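You operate a simulated robot arm through the tools that you are given. There is no shell and no other tool. Be economical: measure what you need, move in short steps, check, and stop when the job is done.

Carry out the task below with a simulated robot arm. There is one attempt and no reset: what you move stays moved.

TASK
Press the check key three times.
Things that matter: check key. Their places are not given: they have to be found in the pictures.

It is judged by the outcome, as a careful person would: the job done as asked, and still so three seconds after it is handed in. It fails if anything else is knocked over, pushed out of place, dropped, spilled or broken.

THE ROBOT
A 7-joint arm with a two-finger parallel gripper, fixed in place. Base frame: the origin is at the foot of the arm, x ahead of it, y to its left, z up. Lengths are in mm, angles in rad, forces in N, time in s.
With the tool pointing down near the work surface it reaches from about 240 to 680 mm from the base axis. Its first joint turns from -1.152 to 1.152 rad. Payload 2.4 kg.
Tool frame: the origin (TCP) lies between the finger pads and is the grasp point; the fingertips stand 30 mm ahead of it; z points along the fingers, y is the line along which they close. The gripper opens to 94 mm. The fingers are 28 mm wide and 10 mm thick; the gripper's body (50 by 96 mm) begins 55 mm behind the TCP.
Orientation is that of the tool frame in the base frame, as [roll, pitch, yaw] about the fixed x, y, z axes, in that order (R = Rz(yaw) Ry(pitch) Rx(roll)). With the fingers straight down and closing along the base's y, the tool's x points along the base's -x, its y along +y and its z along -z.

THE INTERFACE
- The arm moves only by the tool move_arm. Its argument "series" is a list of rows, each a list of 3 entries, a list of its own where there are three numbers: the opening in per cent of the stroke, from 0 (shut) to 100 (fully open), then the shift along the tool's x, y, z in mm, then the turn, a rotation vector about the tool's x, y, z in rad. In form: [[claw, [tx, ty, tz], [ax, ay, az]], ...]. A call has 1 to 20 rows; each row shifts and turns the commanded pose from where the row before left it, along the tool's axes as they then stand. A row lasts 0.2 s, in which the tool goes at most 50 mm and 0.15 rad; a call with a longer step from one row to the next is refused whole, and so is a gripper value outside its range. A pose out of reach is approached as far as the arm can. The call stops where the force on the tool passes 40 N (or 10 N more than at its start, if that is more) or the arm is blocked; 0.2 s more then pass. The fingers move at their own pace (about 153 mm/s each) and stop on an object; they squeeze with about 44 N. The grip force told is the motor's: it shows also when the fingers shut on nothing. Time passes only in rows, and 0.2 s behind the last, so rows that do not move let the fingers close. It gives the time, the measured TCP pose, the force on the tool (base axes), the opening and the grip force at its end, in the units of the frame above (readings bear some noise), and new pictures: "views" is both (left out), scene, wrist or none.
- Cameras (640 x 400 px; columns grow to the right, rows downward): "scene" is fixed at [3.1, 456.4, 1453.2]; the picture's right is [-0.96, -0.29, 0.00], its down [-0.10, 0.33, -0.94] and it looks along [0.27, -0.90, -0.34] (base axes); focal length 330 px, centre (320, 200). "wrist" rides on the gripper at [-37, 0, -58] in the tool frame; the picture's right is [0.00, -1.00, 0.00], its down [0.97, 0.00, -0.24] and it looks along [0.24, 0.00, 0.97] (tool axes); focal length 218 px, centre (320, 200).
- probe_pixels(camera, pixels): there is no depth. For up to 12 entries [column, row, z] of the newest picture of that camera ("zoom" is the newest enlarged one), the place [x, y] in the base frame at which the ray of that pixel passes the height z, good to about 3 mm, but the place of the scene camera against the robot may be out by one fixed shift of up to 18 mm in any direction. No time passes.
- inspect(camera, box): a new picture of the part [left, top, right, bottom] of that camera's present view, enlarged. No time passes.
- job_done(): hands the job in; it is judged then, once.

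Work in short steps. Measure before you move; look again where a grasp or a placing could have gone wrong, and mend it. You have 60 turns and 120 pictures in all, the two below and enlarged ones among them. Open the gripper and draw the arm clear of the work before you hand the job in, unless the task says otherwise; then end with one line.

The tools are called after "Emit:" as a command line: name --argument value ..., lists and objects as JSON in quotes. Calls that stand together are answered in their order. move_arm: Moves the arm, as the interface text tells. Its arguments: {"type":"object","properties":{"series":{"type":"array","items":{"type":"array"}},"views":{"type":"string","enum":["both","scene","wrist","none"]}},"required":["series"]} The other tools are called the same way: probe_pixels (camera, pixels) gives the place at which the rays of pixels pass given heights; inspect (camera, box) takes an enlarged picture of a part of a camera's view; job_done () hands the job in.

At the start:

```text
time: 0.0
eef_pos: [223.5, -279.6, 1103.7]
ee_rot: [3.141, 0.001, 3.141]
wrist_force: [-0.1, -0.1, -0.4]
width: 94.1
grip_force: 0.1
```

scene: 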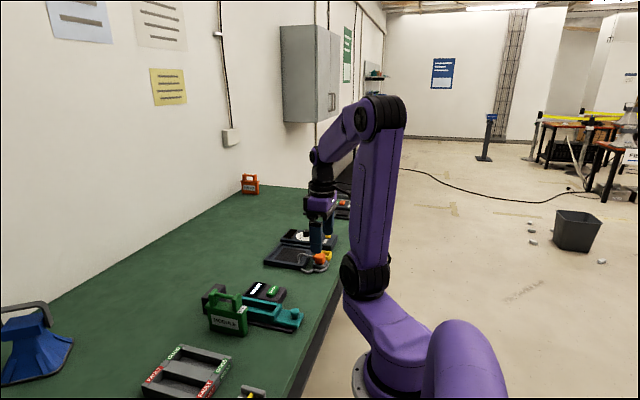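
wrist: 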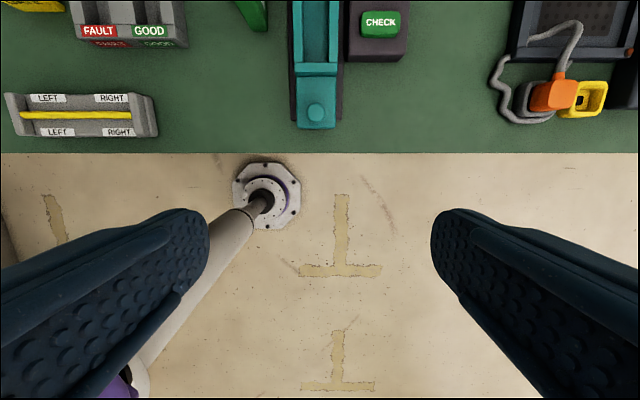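

The wrist view shows the green CHECK key at about (381,22). I'll measure it and enlarge the scene around it.

Emit:
probe_pixels --camera "wrist" --pixels '[[381, 22, 842], [381, 22, 880], [381, 22, 900], [362, 36, 880], [400, 36, 880]]'

Emit:
inspect --camera "scene" --box '[190, 220, 350, 340]'

```text
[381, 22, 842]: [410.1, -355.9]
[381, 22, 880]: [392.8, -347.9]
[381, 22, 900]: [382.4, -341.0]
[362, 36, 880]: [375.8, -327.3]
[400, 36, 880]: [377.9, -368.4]
```

```text
3.33 times, centred on (270, 280) of scene
```

zoom: 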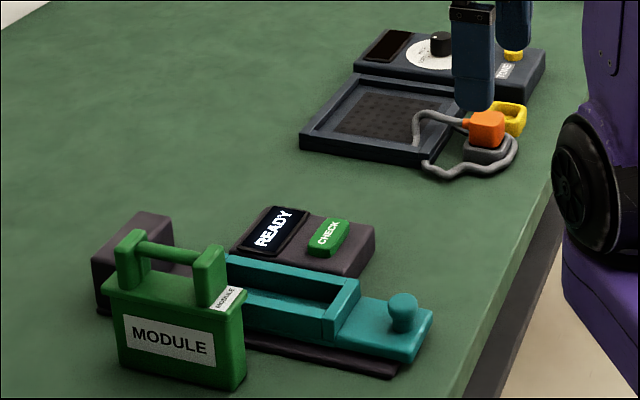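

The key is near (388,-347) with a READY display behind it. I'll stay high, shut the fingers and move most of the way over the key for a better view.

Emit:
move_arm --series '[[0, [-35, -20, 0], [0, 0, 0]], [0, [-35, -20, 0], [0, 0, 0]], [0, [-35, -20, 0], [0, 0, 0]], [0, [-20, -8, 0], [0, 0, 0]], [0, [0, 0, 0], [0, 0, 0]], [0, [0, 0, 0], [0, 0, 0]]]'

```text
time: 1.4
eef_pos: [348.6, -347.1, 1105.1]
ee_rot: [3.14, -0.001, -3.14]
wrist_force: [0.1, 0.2, 0.0]
width: 0.0
grip_force: 33.2
```

scene: 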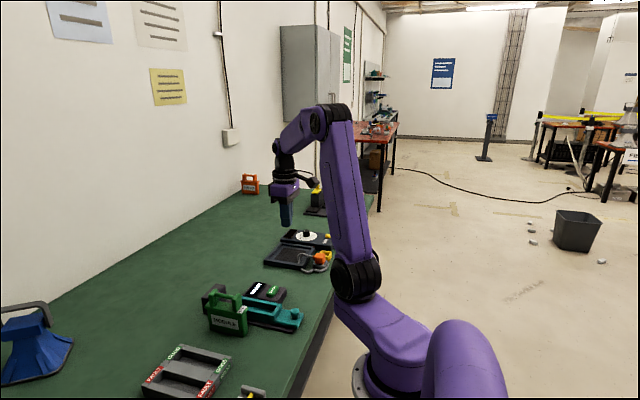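
wrist: 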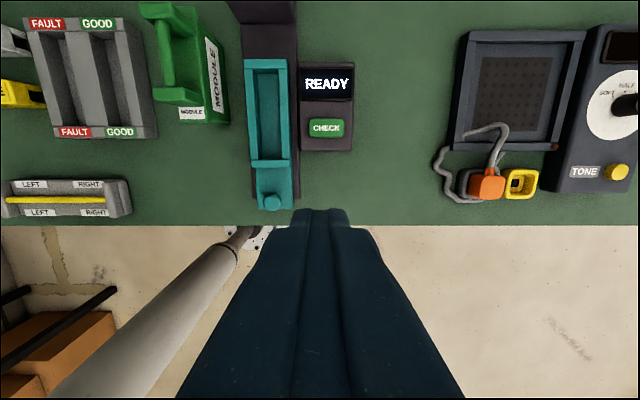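

The key is now at (327,128), well in view. I'll measure it at several heights so the two views can be matched.

Emit:
probe_pixels --camera "wrist" --pixels '[[327, 128, 842], [327, 128, 870], [327, 128, 890], [327, 128, 910], [309, 128, 880], [344, 128, 880], [327, 119, 880], [327, 138, 880]]'

Emit:
inspect --camera "wrist" --box '[240, 40, 400, 140]'

```text
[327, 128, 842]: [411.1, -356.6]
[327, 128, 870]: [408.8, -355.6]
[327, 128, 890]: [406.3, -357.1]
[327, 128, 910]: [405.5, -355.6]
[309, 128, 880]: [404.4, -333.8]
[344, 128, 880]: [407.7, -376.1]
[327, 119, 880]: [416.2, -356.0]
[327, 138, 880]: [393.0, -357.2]
```

```text
4.00 times, centred on (320, 90) of wrist
```

zoom: 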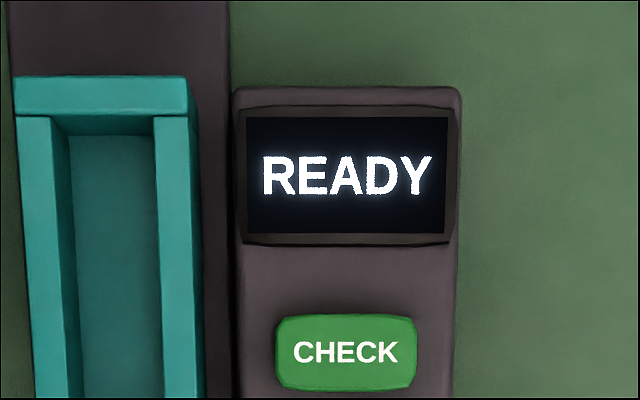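

Matching the two views puts the key at about (409,-356) and low, with its top around z 850-870. I'll move over it and come down to TCP 950 (tips at 920).

Emit:
move_arm --series '[[0, [-30, -5, 0], [0, 0, 0]], [0, [-30, -4, 0], [0, 0, 0]], [0, [0, 0, 40], [0, 0, 0]], [0, [0, 0, 40], [0, 0, 0]], [0, [0, 0, 40], [0, 0, 0]], [0, [0, 0, 35], [0, 0, 0]], [0, [0, 0, 0], [0, 0, 0]], [0, [0, 0, 0], [0, 0, 0]]]'

```text
time: 3.2
eef_pos: [403.6, -357.8, 949.8]
ee_rot: [-3.14, 0.0, 3.14]
wrist_force: [0.3, -0.2, 0.0]
width: 0.0
grip_force: 32.6
```

scene: 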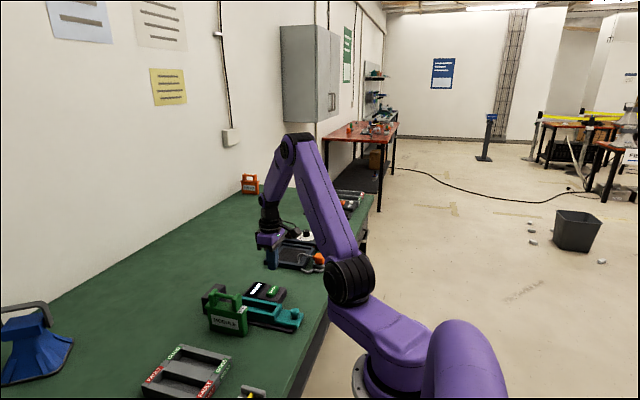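
wrist: 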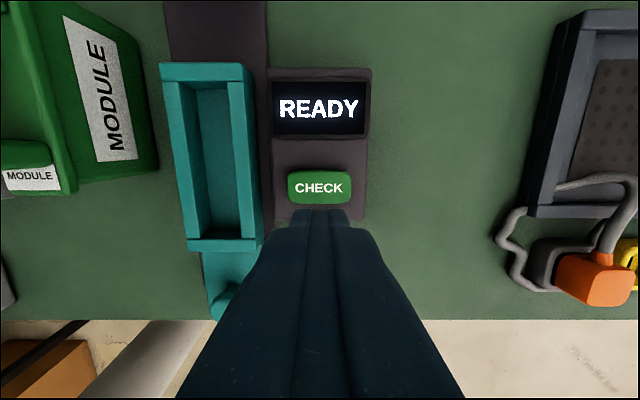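

The key is now at (319,187). I'll measure it again from close up.

Emit:
probe_pixels --camera "wrist" --pixels '[[319, 187, 842], [319, 187, 860], [319, 187, 870], [319, 187, 880], [319, 172, 865], [319, 203, 865], [288, 187, 865], [351, 187, 865], [319, 136, 865]]'

Emit:
probe_pixels --camera "scene" --pixels '[[272, 290, 850], [272, 290, 870]]'

```text
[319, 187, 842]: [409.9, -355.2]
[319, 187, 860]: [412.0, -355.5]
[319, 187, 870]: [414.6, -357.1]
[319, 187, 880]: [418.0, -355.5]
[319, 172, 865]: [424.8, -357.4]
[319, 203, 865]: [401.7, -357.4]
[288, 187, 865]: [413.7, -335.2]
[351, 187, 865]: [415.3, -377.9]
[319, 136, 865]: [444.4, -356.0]
```

```text
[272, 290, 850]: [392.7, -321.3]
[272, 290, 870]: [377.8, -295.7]
```

All views agree on about (411,-356), with the key top near z 850-865. I'll shift +7 in x and come down so the tips are about at 880, then look.

Emit:
move_arm --series '[[0, [-7, 1, 0], [0, 0, 0]], [0, [0, 0, 15], [0, 0, 0]], [0, [0, 0, 15], [0, 0, 0]], [0, [0, 0, 10], [0, 0, 0]], [0, [0, 0, 0], [0, 0, 0]], [0, [0, 0, 0], [0, 0, 0]]]'

Emit:
inspect --camera "scene" --box '[220, 240, 320, 320]'

```text
time: 4.6
eef_pos: [412.9, -356.0, 910.6]
ee_rot: [-3.14, 0.001, 3.141]
wrist_force: [0.0, 0.5, -0.4]
width: 0.2
grip_force: 32.6
```

scene: 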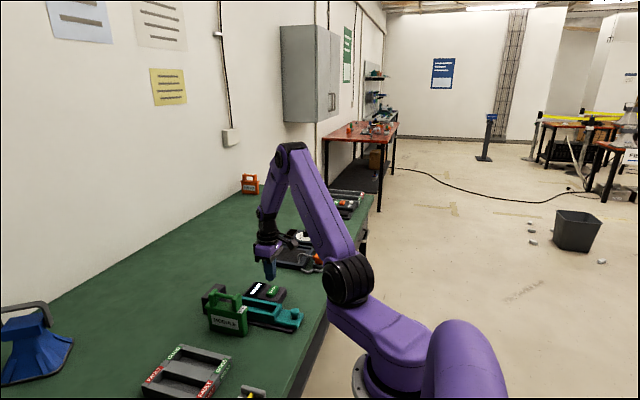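
wrist: 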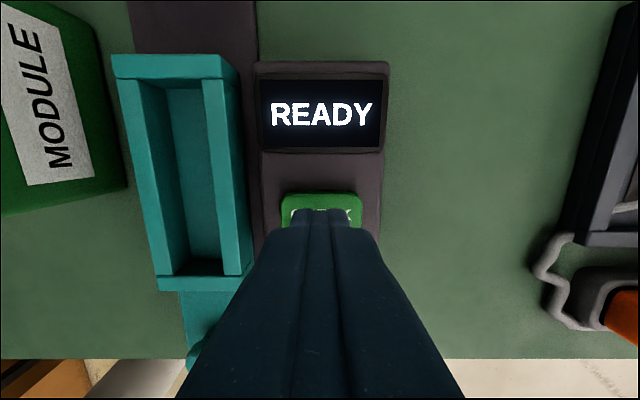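

```text
5.00 times, centred on (270, 280) of scene
```

zoom: 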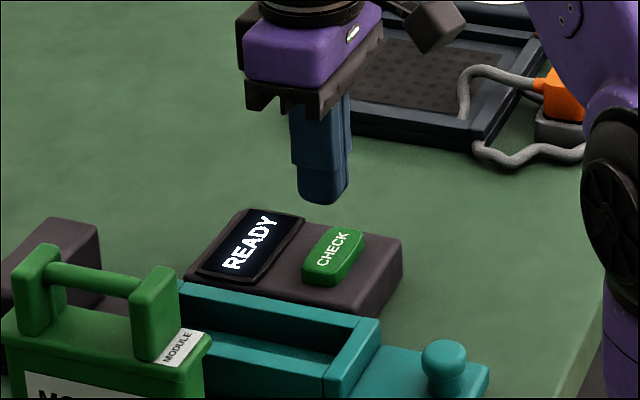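

The key stands proud of its housing. I'll check how far it sits in x using its visible back edge at (321,193) and the display edge, to correct the offset before pressing.

Emit:
probe_pixels --camera "wrist" --pixels '[[321, 194, 845], [321, 194, 855], [321, 194, 865], [281, 215, 855], [362, 215, 855], [321, 208, 880]]'

Emit:
inspect --camera "wrist" --box '[240, 140, 400, 240]'

```text
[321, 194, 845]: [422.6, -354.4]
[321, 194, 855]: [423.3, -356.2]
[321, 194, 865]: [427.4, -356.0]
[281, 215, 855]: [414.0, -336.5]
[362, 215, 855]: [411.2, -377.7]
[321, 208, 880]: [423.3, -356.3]
```

```text
4.00 times, centred on (320, 190) of wrist
```

zoom: 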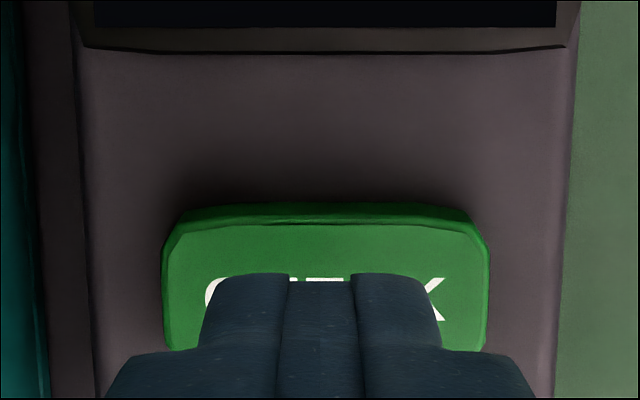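

The key spans about x 400-423, y -377 to -336, so the fingertips are centred on it. I'll come down 15 mm, to tips at about 866.

Emit:
move_arm --series '[[0, [1, 0, 5], [0, 0, 0]], [0, [0, 0, 5], [0, 0, 0]], [0, [0, 0, 5], [0, 0, 0]], [0, [0, 0, 0], [0, 0, 0]]]' --views "none"

Emit:
inspect --camera "scene" --box '[240, 260, 300, 308]'

```text
time: 5.6
eef_pos: [412.0, -357.1, 892.4]
ee_rot: [-3.14, -0.001, -3.141]
wrist_force: [0.7, -0.5, 0.2]
width: 0.2
grip_force: 33.1
```

```text
8.33 times, centred on (270, 284) of scene
```

zoom: 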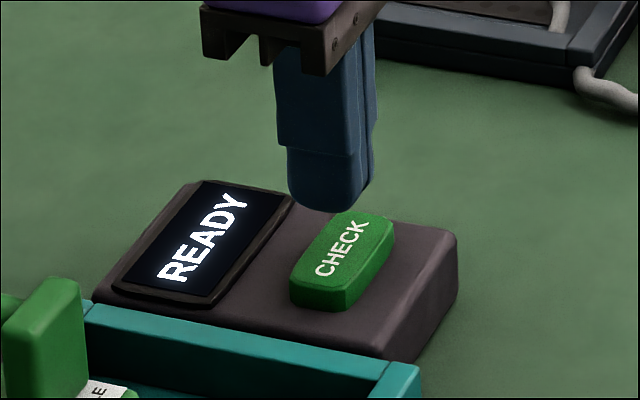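

No contact yet, and the tips still show a gap above the key. I'll continue down in 2 mm steps, watching the force.

Emit:
move_arm --series '[[0, [0, 0, 2], [0, 0, 0]], [0, [0, 0, 2], [0, 0, 0]], [0, [0, 0, 2], [0, 0, 0]], [0, [0, 0, 0], [0, 0, 0]]]'

Emit:
inspect --camera "scene" --box '[240, 260, 300, 308]'

```text
time: 6.6
eef_pos: [412.9, -357.6, 888.5]
ee_rot: [-3.141, -0.001, 3.142]
wrist_force: [-0.1, -0.7, 0.1]
width: 0.3
grip_force: 33.7
```

scene: 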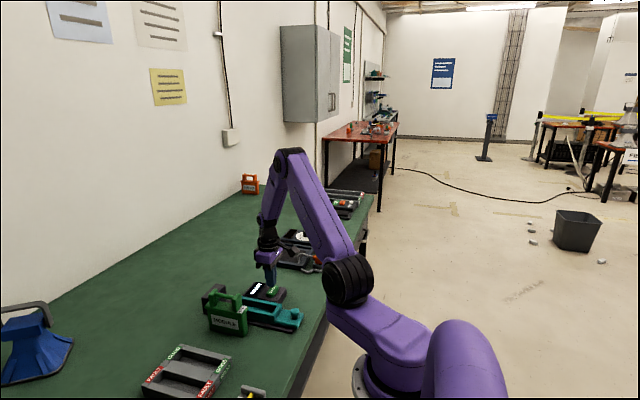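
wrist: 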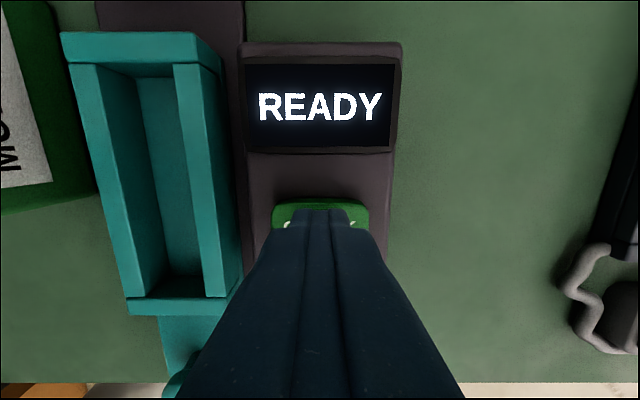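

```text
8.33 times, centred on (270, 284) of scene
```

zoom: 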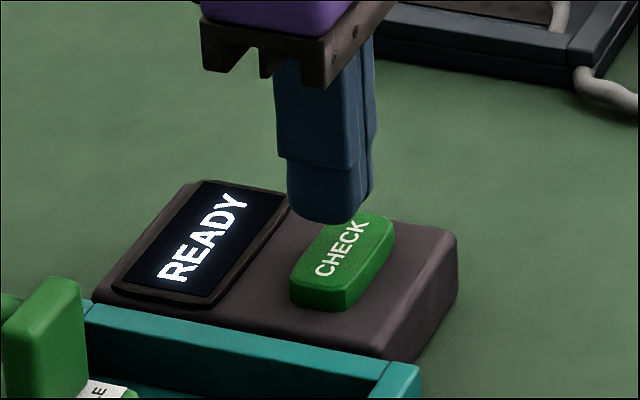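

Still no contact, with a gap of roughly 10-15 mm. I'll nudge 2 mm toward the base to centre on the key, and keep going down in 2 mm steps.

Emit:
move_arm --series '[[0, [2, 0, 2], [0, 0, 0]], [0, [0, 0, 2], [0, 0, 0]], [0, [0, 0, 2], [0, 0, 0]], [0, [0, 0, 2], [0, 0, 0]], [0, [0, 0, 0], [0, 0, 0]]]' --views "wrist"

Emit:
inspect --camera "scene" --box '[240, 260, 300, 308]'

```text
time: 7.8
eef_pos: [411.8, -355.4, 879.0]
ee_rot: [-3.141, 0.001, -3.142]
wrist_force: [-0.1, -0.1, 0.9]
width: 0.2
grip_force: 32.9
```

wrist: 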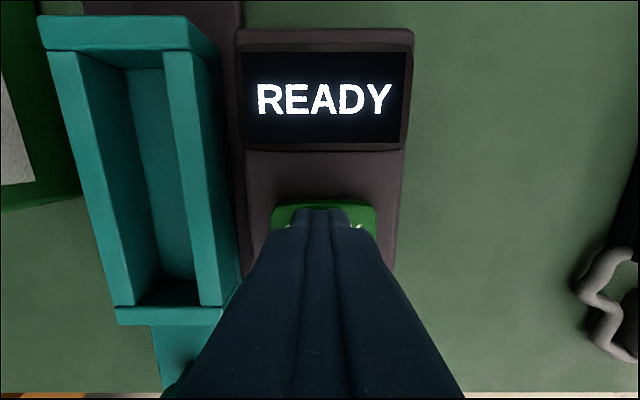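

```text
8.33 times, centred on (270, 284) of scene
```

zoom: 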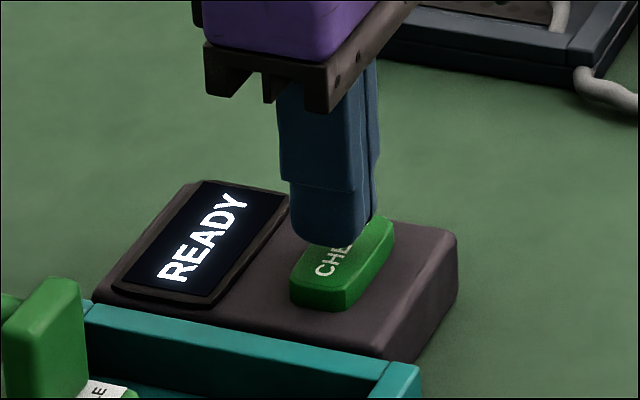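

Tips are at about 849 and nearly at the key's top. I'll go on down by 1.5 mm steps.

Emit:
move_arm --series '[[0, [1, 0, 1.5], [0, 0, 0]], [0, [0, 0, 1.5], [0, 0, 0]], [0, [0, 0, 0], [0, 0, 0]]]' --views "wrist"

Emit:
inspect --camera "scene" --box '[240, 260, 300, 308]'

```text
time: 8.6
eef_pos: [410.7, -355.3, 876.5]
ee_rot: [3.14, 0.001, 3.141]
wrist_force: [0.6, -0.2, 0.9]
width: 0.1
grip_force: 32.6
```

wrist: 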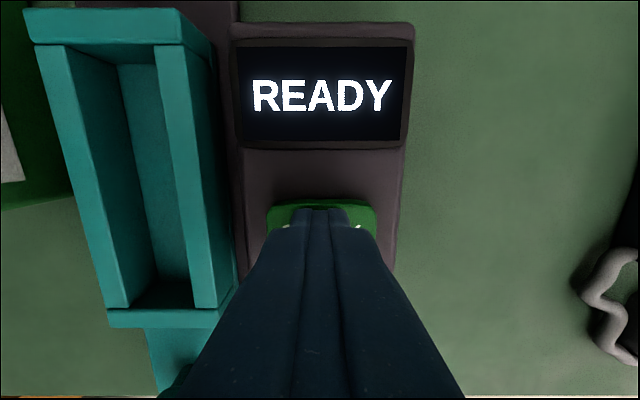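

```text
8.33 times, centred on (270, 284) of scene
```

zoom: 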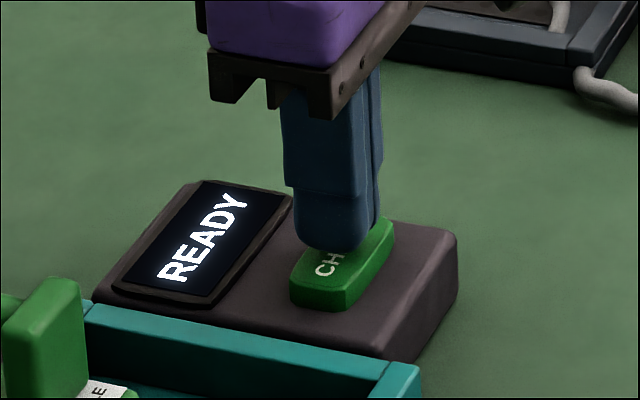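

No contact yet (force about 0). I'll go on with 1 mm steps.

Emit:
move_arm --series '[[0, [0, 0, 1], [0, 0, 0]], [0, [0, 0, 1], [0, 0, 0]], [0, [0, 0, 1], [0, 0, 0]], [0, [0, 0, 0], [0, 0, 0]]]' --views "none"

Emit:
inspect --camera "scene" --box '[240, 260, 300, 308]'

```text
time: 9.6
eef_pos: [410.5, -356.3, 874.0]
ee_rot: [3.141, -0.001, -3.141]
wrist_force: [0.3, -0.5, 0.3]
width: 0.0
grip_force: 32.5
```

```text
8.33 times, centred on (270, 284) of scene
```

zoom: 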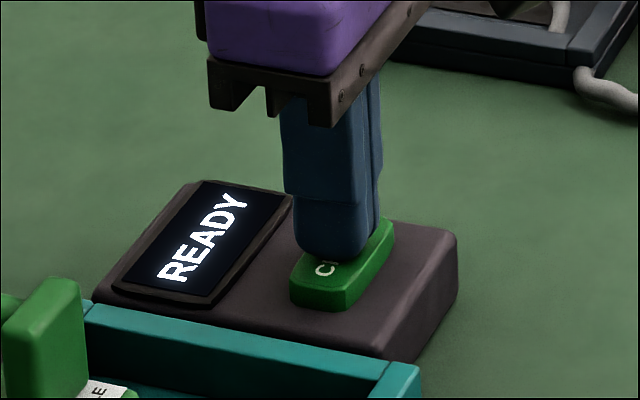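

Force is still near 0 at TCP z 874. Continuing with 1 mm steps.

Emit:
move_arm --series '[[0, [0, 0, 1], [0, 0, 0]], [0, [0, 0, 1], [0, 0, 0]], [0, [0, 0, 0], [0, 0, 0]]]' --views "none"

Emit:
inspect --camera "scene" --box '[240, 260, 300, 308]'

```text
time: 10.4
eef_pos: [410.8, -356.4, 871.0]
ee_rot: [3.141, 0.001, 3.141]
wrist_force: [0.1, -0.3, 0.5]
width: 0.5
grip_force: 33.0
```

```text
8.33 times, centred on (270, 284) of scene
```

zoom: 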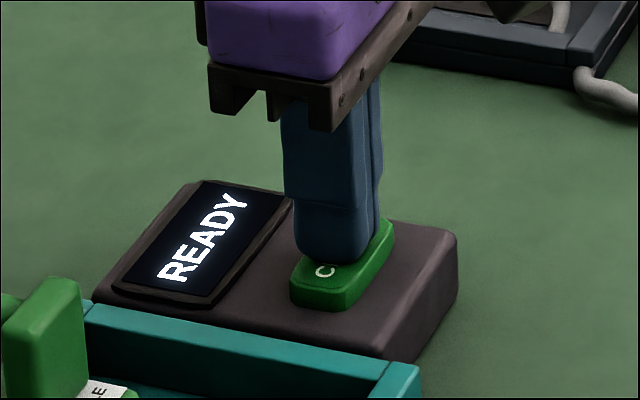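

Very close now. Continuing the same way.

Emit:
move_arm --series '[[0, [0, 0, 1], [0, 0, 0]], [0, [0, 0, 1], [0, 0, 0]], [0, [0, 0, 0], [0, 0, 0]]]' --views "none"

Emit:
inspect --camera "scene" --box '[240, 260, 300, 308]'

```text
time: 11.2
eef_pos: [411.3, -356.0, 869.9]
ee_rot: [-3.141, 0.0, -3.141]
wrist_force: [1.0, -0.2, 0.7]
width: 0.0
grip_force: 32.6
```

```text
8.33 times, centred on (270, 284) of scene
```

zoom: 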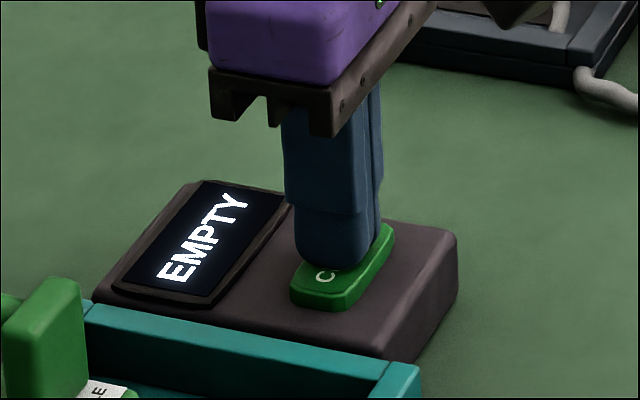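

The display changed to EMPTY, so the first press counted. I'll lift 15 mm to let the key rise fully, and check.

Emit:
move_arm --series '[[0, [0, 0, -5], [0, 0, 0]], [0, [0, 0, -10], [0, 0, 0]], [0, [0, 0, 0], [0, 0, 0]], [0, [0, 0, 0], [0, 0, 0]]]' --views "none"

Emit:
inspect --camera "scene" --box '[240, 260, 300, 308]'

```text
time: 12.2
eef_pos: [410.8, -356.1, 883.7]
ee_rot: [3.141, 0.001, -3.141]
wrist_force: [-0.3, 0.4, 0.9]
width: 0.0
grip_force: 33.2
```

```text
8.33 times, centred on (270, 284) of scene
```

zoom: 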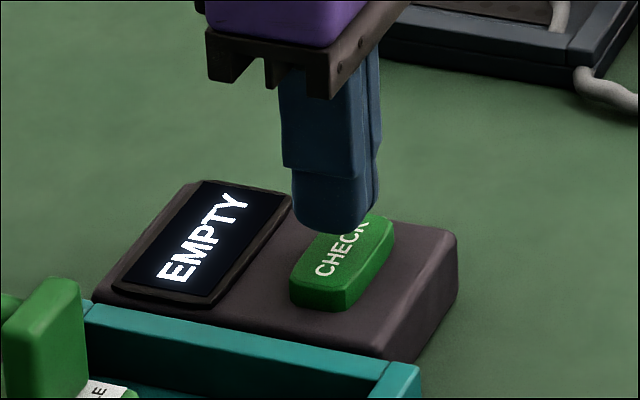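

The key is fully up. I'll wait 1.5 s to see whether the display returns to READY, which would make the next press easy to confirm.

Emit:
move_arm --series '[[0, [0, 0, 0], [0, 0, 0]], [0, [0, 0, 0], [0, 0, 0]], [0, [0, 0, 0], [0, 0, 0]], [0, [0, 0, 0], [0, 0, 0]], [0, [0, 0, 0], [0, 0, 0]], [0, [0, 0, 0], [0, 0, 0]], [0, [0, 0, 0], [0, 0, 0]]]' --views "wrist"

```text
time: 13.8
eef_pos: [410.9, -356.3, 885.2]
ee_rot: [-3.141, 0.0, 3.141]
wrist_force: [-1.0, 1.0, 0.6]
width: 0.0
grip_force: 33.0
```

wrist: 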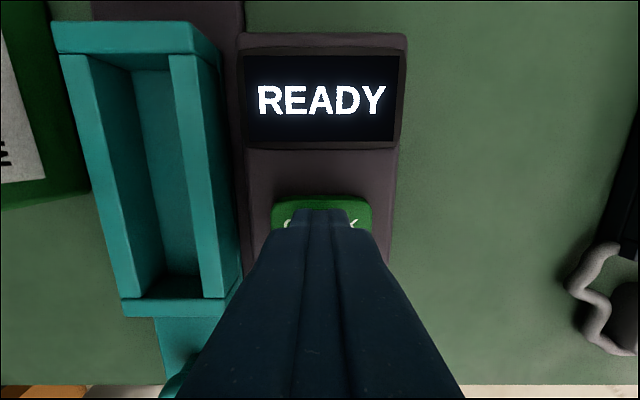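

The display is back to READY. Second press: down 15.5 mm, then look.

Emit:
move_arm --series '[[0, [0, 0, 8], [0, 0, 0]], [0, [0, 0, 4], [0, 0, 0]], [0, [0, 0, 2], [0, 0, 0]], [0, [0, 0, 1.5], [0, 0, 0]], [0, [0, 0, 0], [0, 0, 0]]]' --views "wrist"

```text
time: 15.0
eef_pos: [409.6, -357.6, 867.8]
ee_rot: [3.141, -0.001, -3.14]
wrist_force: [0.0, -0.6, 2.0]
width: 0.0
grip_force: 32.6
```

wrist: 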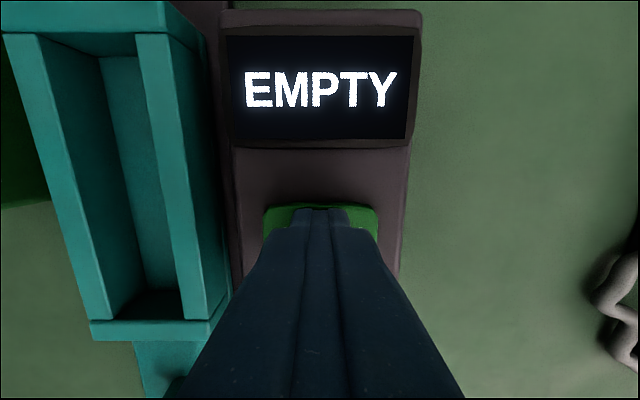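

The second press counted (EMPTY). I'll lift and wait for READY.

Emit:
move_arm --series '[[0, [0, 0, -5.5], [0, 0, 0]], [0, [0, 0, -10], [0, 0, 0]], [0, [0, 0, 0], [0, 0, 0]], [0, [0, 0, 0], [0, 0, 0]], [0, [0, 0, 0], [0, 0, 0]], [0, [0, 0, 0], [0, 0, 0]], [0, [0, 0, 0], [0, 0, 0]], [0, [0, 0, 0], [0, 0, 0]], [0, [0, 0, 0], [0, 0, 0]], [0, [0, 0, 0], [0, 0, 0]], [0, [0, 0, 0], [0, 0, 0]], [0, [0, 0, 0], [0, 0, 0]]]' --views "wrist"

```text
time: 17.6
eef_pos: [409.6, -356.2, 884.4]
ee_rot: [3.141, -0.001, -3.141]
wrist_force: [-0.3, 0.3, 0.3]
width: 0.0
grip_force: 33.0
```

wrist: 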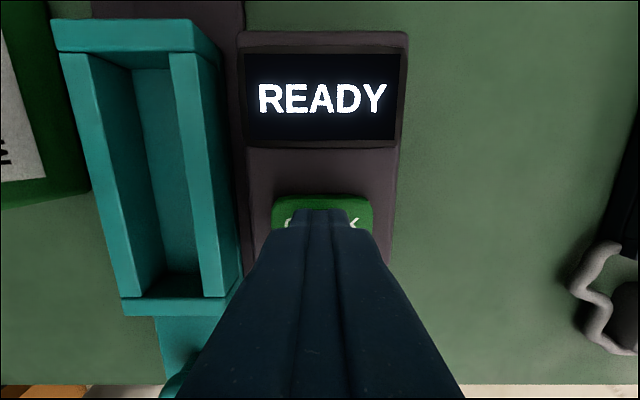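

READY again. Third press, the same motion.

Emit:
move_arm --series '[[0, [0, 0, 8], [0, 0, 0]], [0, [0, 0, 4], [0, 0, 0]], [0, [0, 0, 2], [0, 0, 0]], [0, [0, 0, 1.5], [0, 0, 0]], [0, [0, 0, 0], [0, 0, 0]]]' --views "wrist"

```text
time: 18.8
eef_pos: [412.8, -356.9, 867.1]
ee_rot: [-3.14, 0.0, 3.141]
wrist_force: [0.4, 0.5, 1.8]
width: 0.0
grip_force: 33.1
```

wrist: 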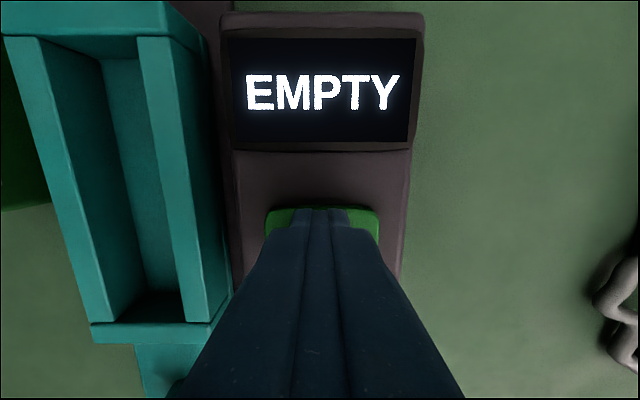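

The third press counted. I'll lift straight up well clear, then open the gripper.

Emit:
move_arm --series '[[0, [0, 0, -10], [0, 0, 0]], [0, [0, 0, -30], [0, 0, 0]], [0, [0, 0, -40], [0, 0, 0]], [0, [0, 0, -40], [0, 0, 0]], [0, [0, 0, -40], [0, 0, 0]], [50, [0, 0, -40], [0, 0, 0]], [100, [0, 0, 0], [0, 0, 0]], [100, [0, 0, 0], [0, 0, 0]], [100, [0, 0, 0], [0, 0, 0]], [100, [0, 0, 0], [0, 0, 0]]]'

```text
time: 21.0
eef_pos: [413.9, -358.1, 1070.6]
ee_rot: [3.141, 0.0, -3.141]
wrist_force: [0.7, 0.4, -0.3]
width: 94.1
grip_force: 0.0
```

scene: 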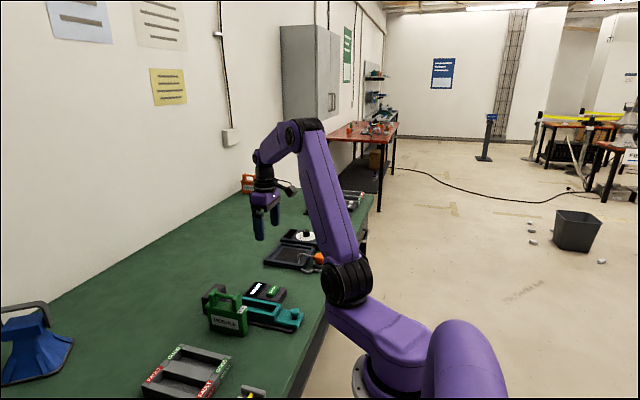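
wrist: 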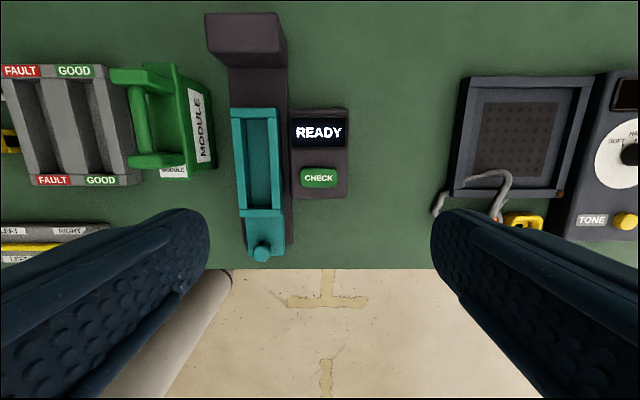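

All three presses registered, nothing else has moved, and the arm is clear with the gripper open. Handing in.

Emit:
job_done

```text
The job is handed in.
```

I pressed the check key three times. The display changed from READY to EMPTY on each press, and nothing else was moved.
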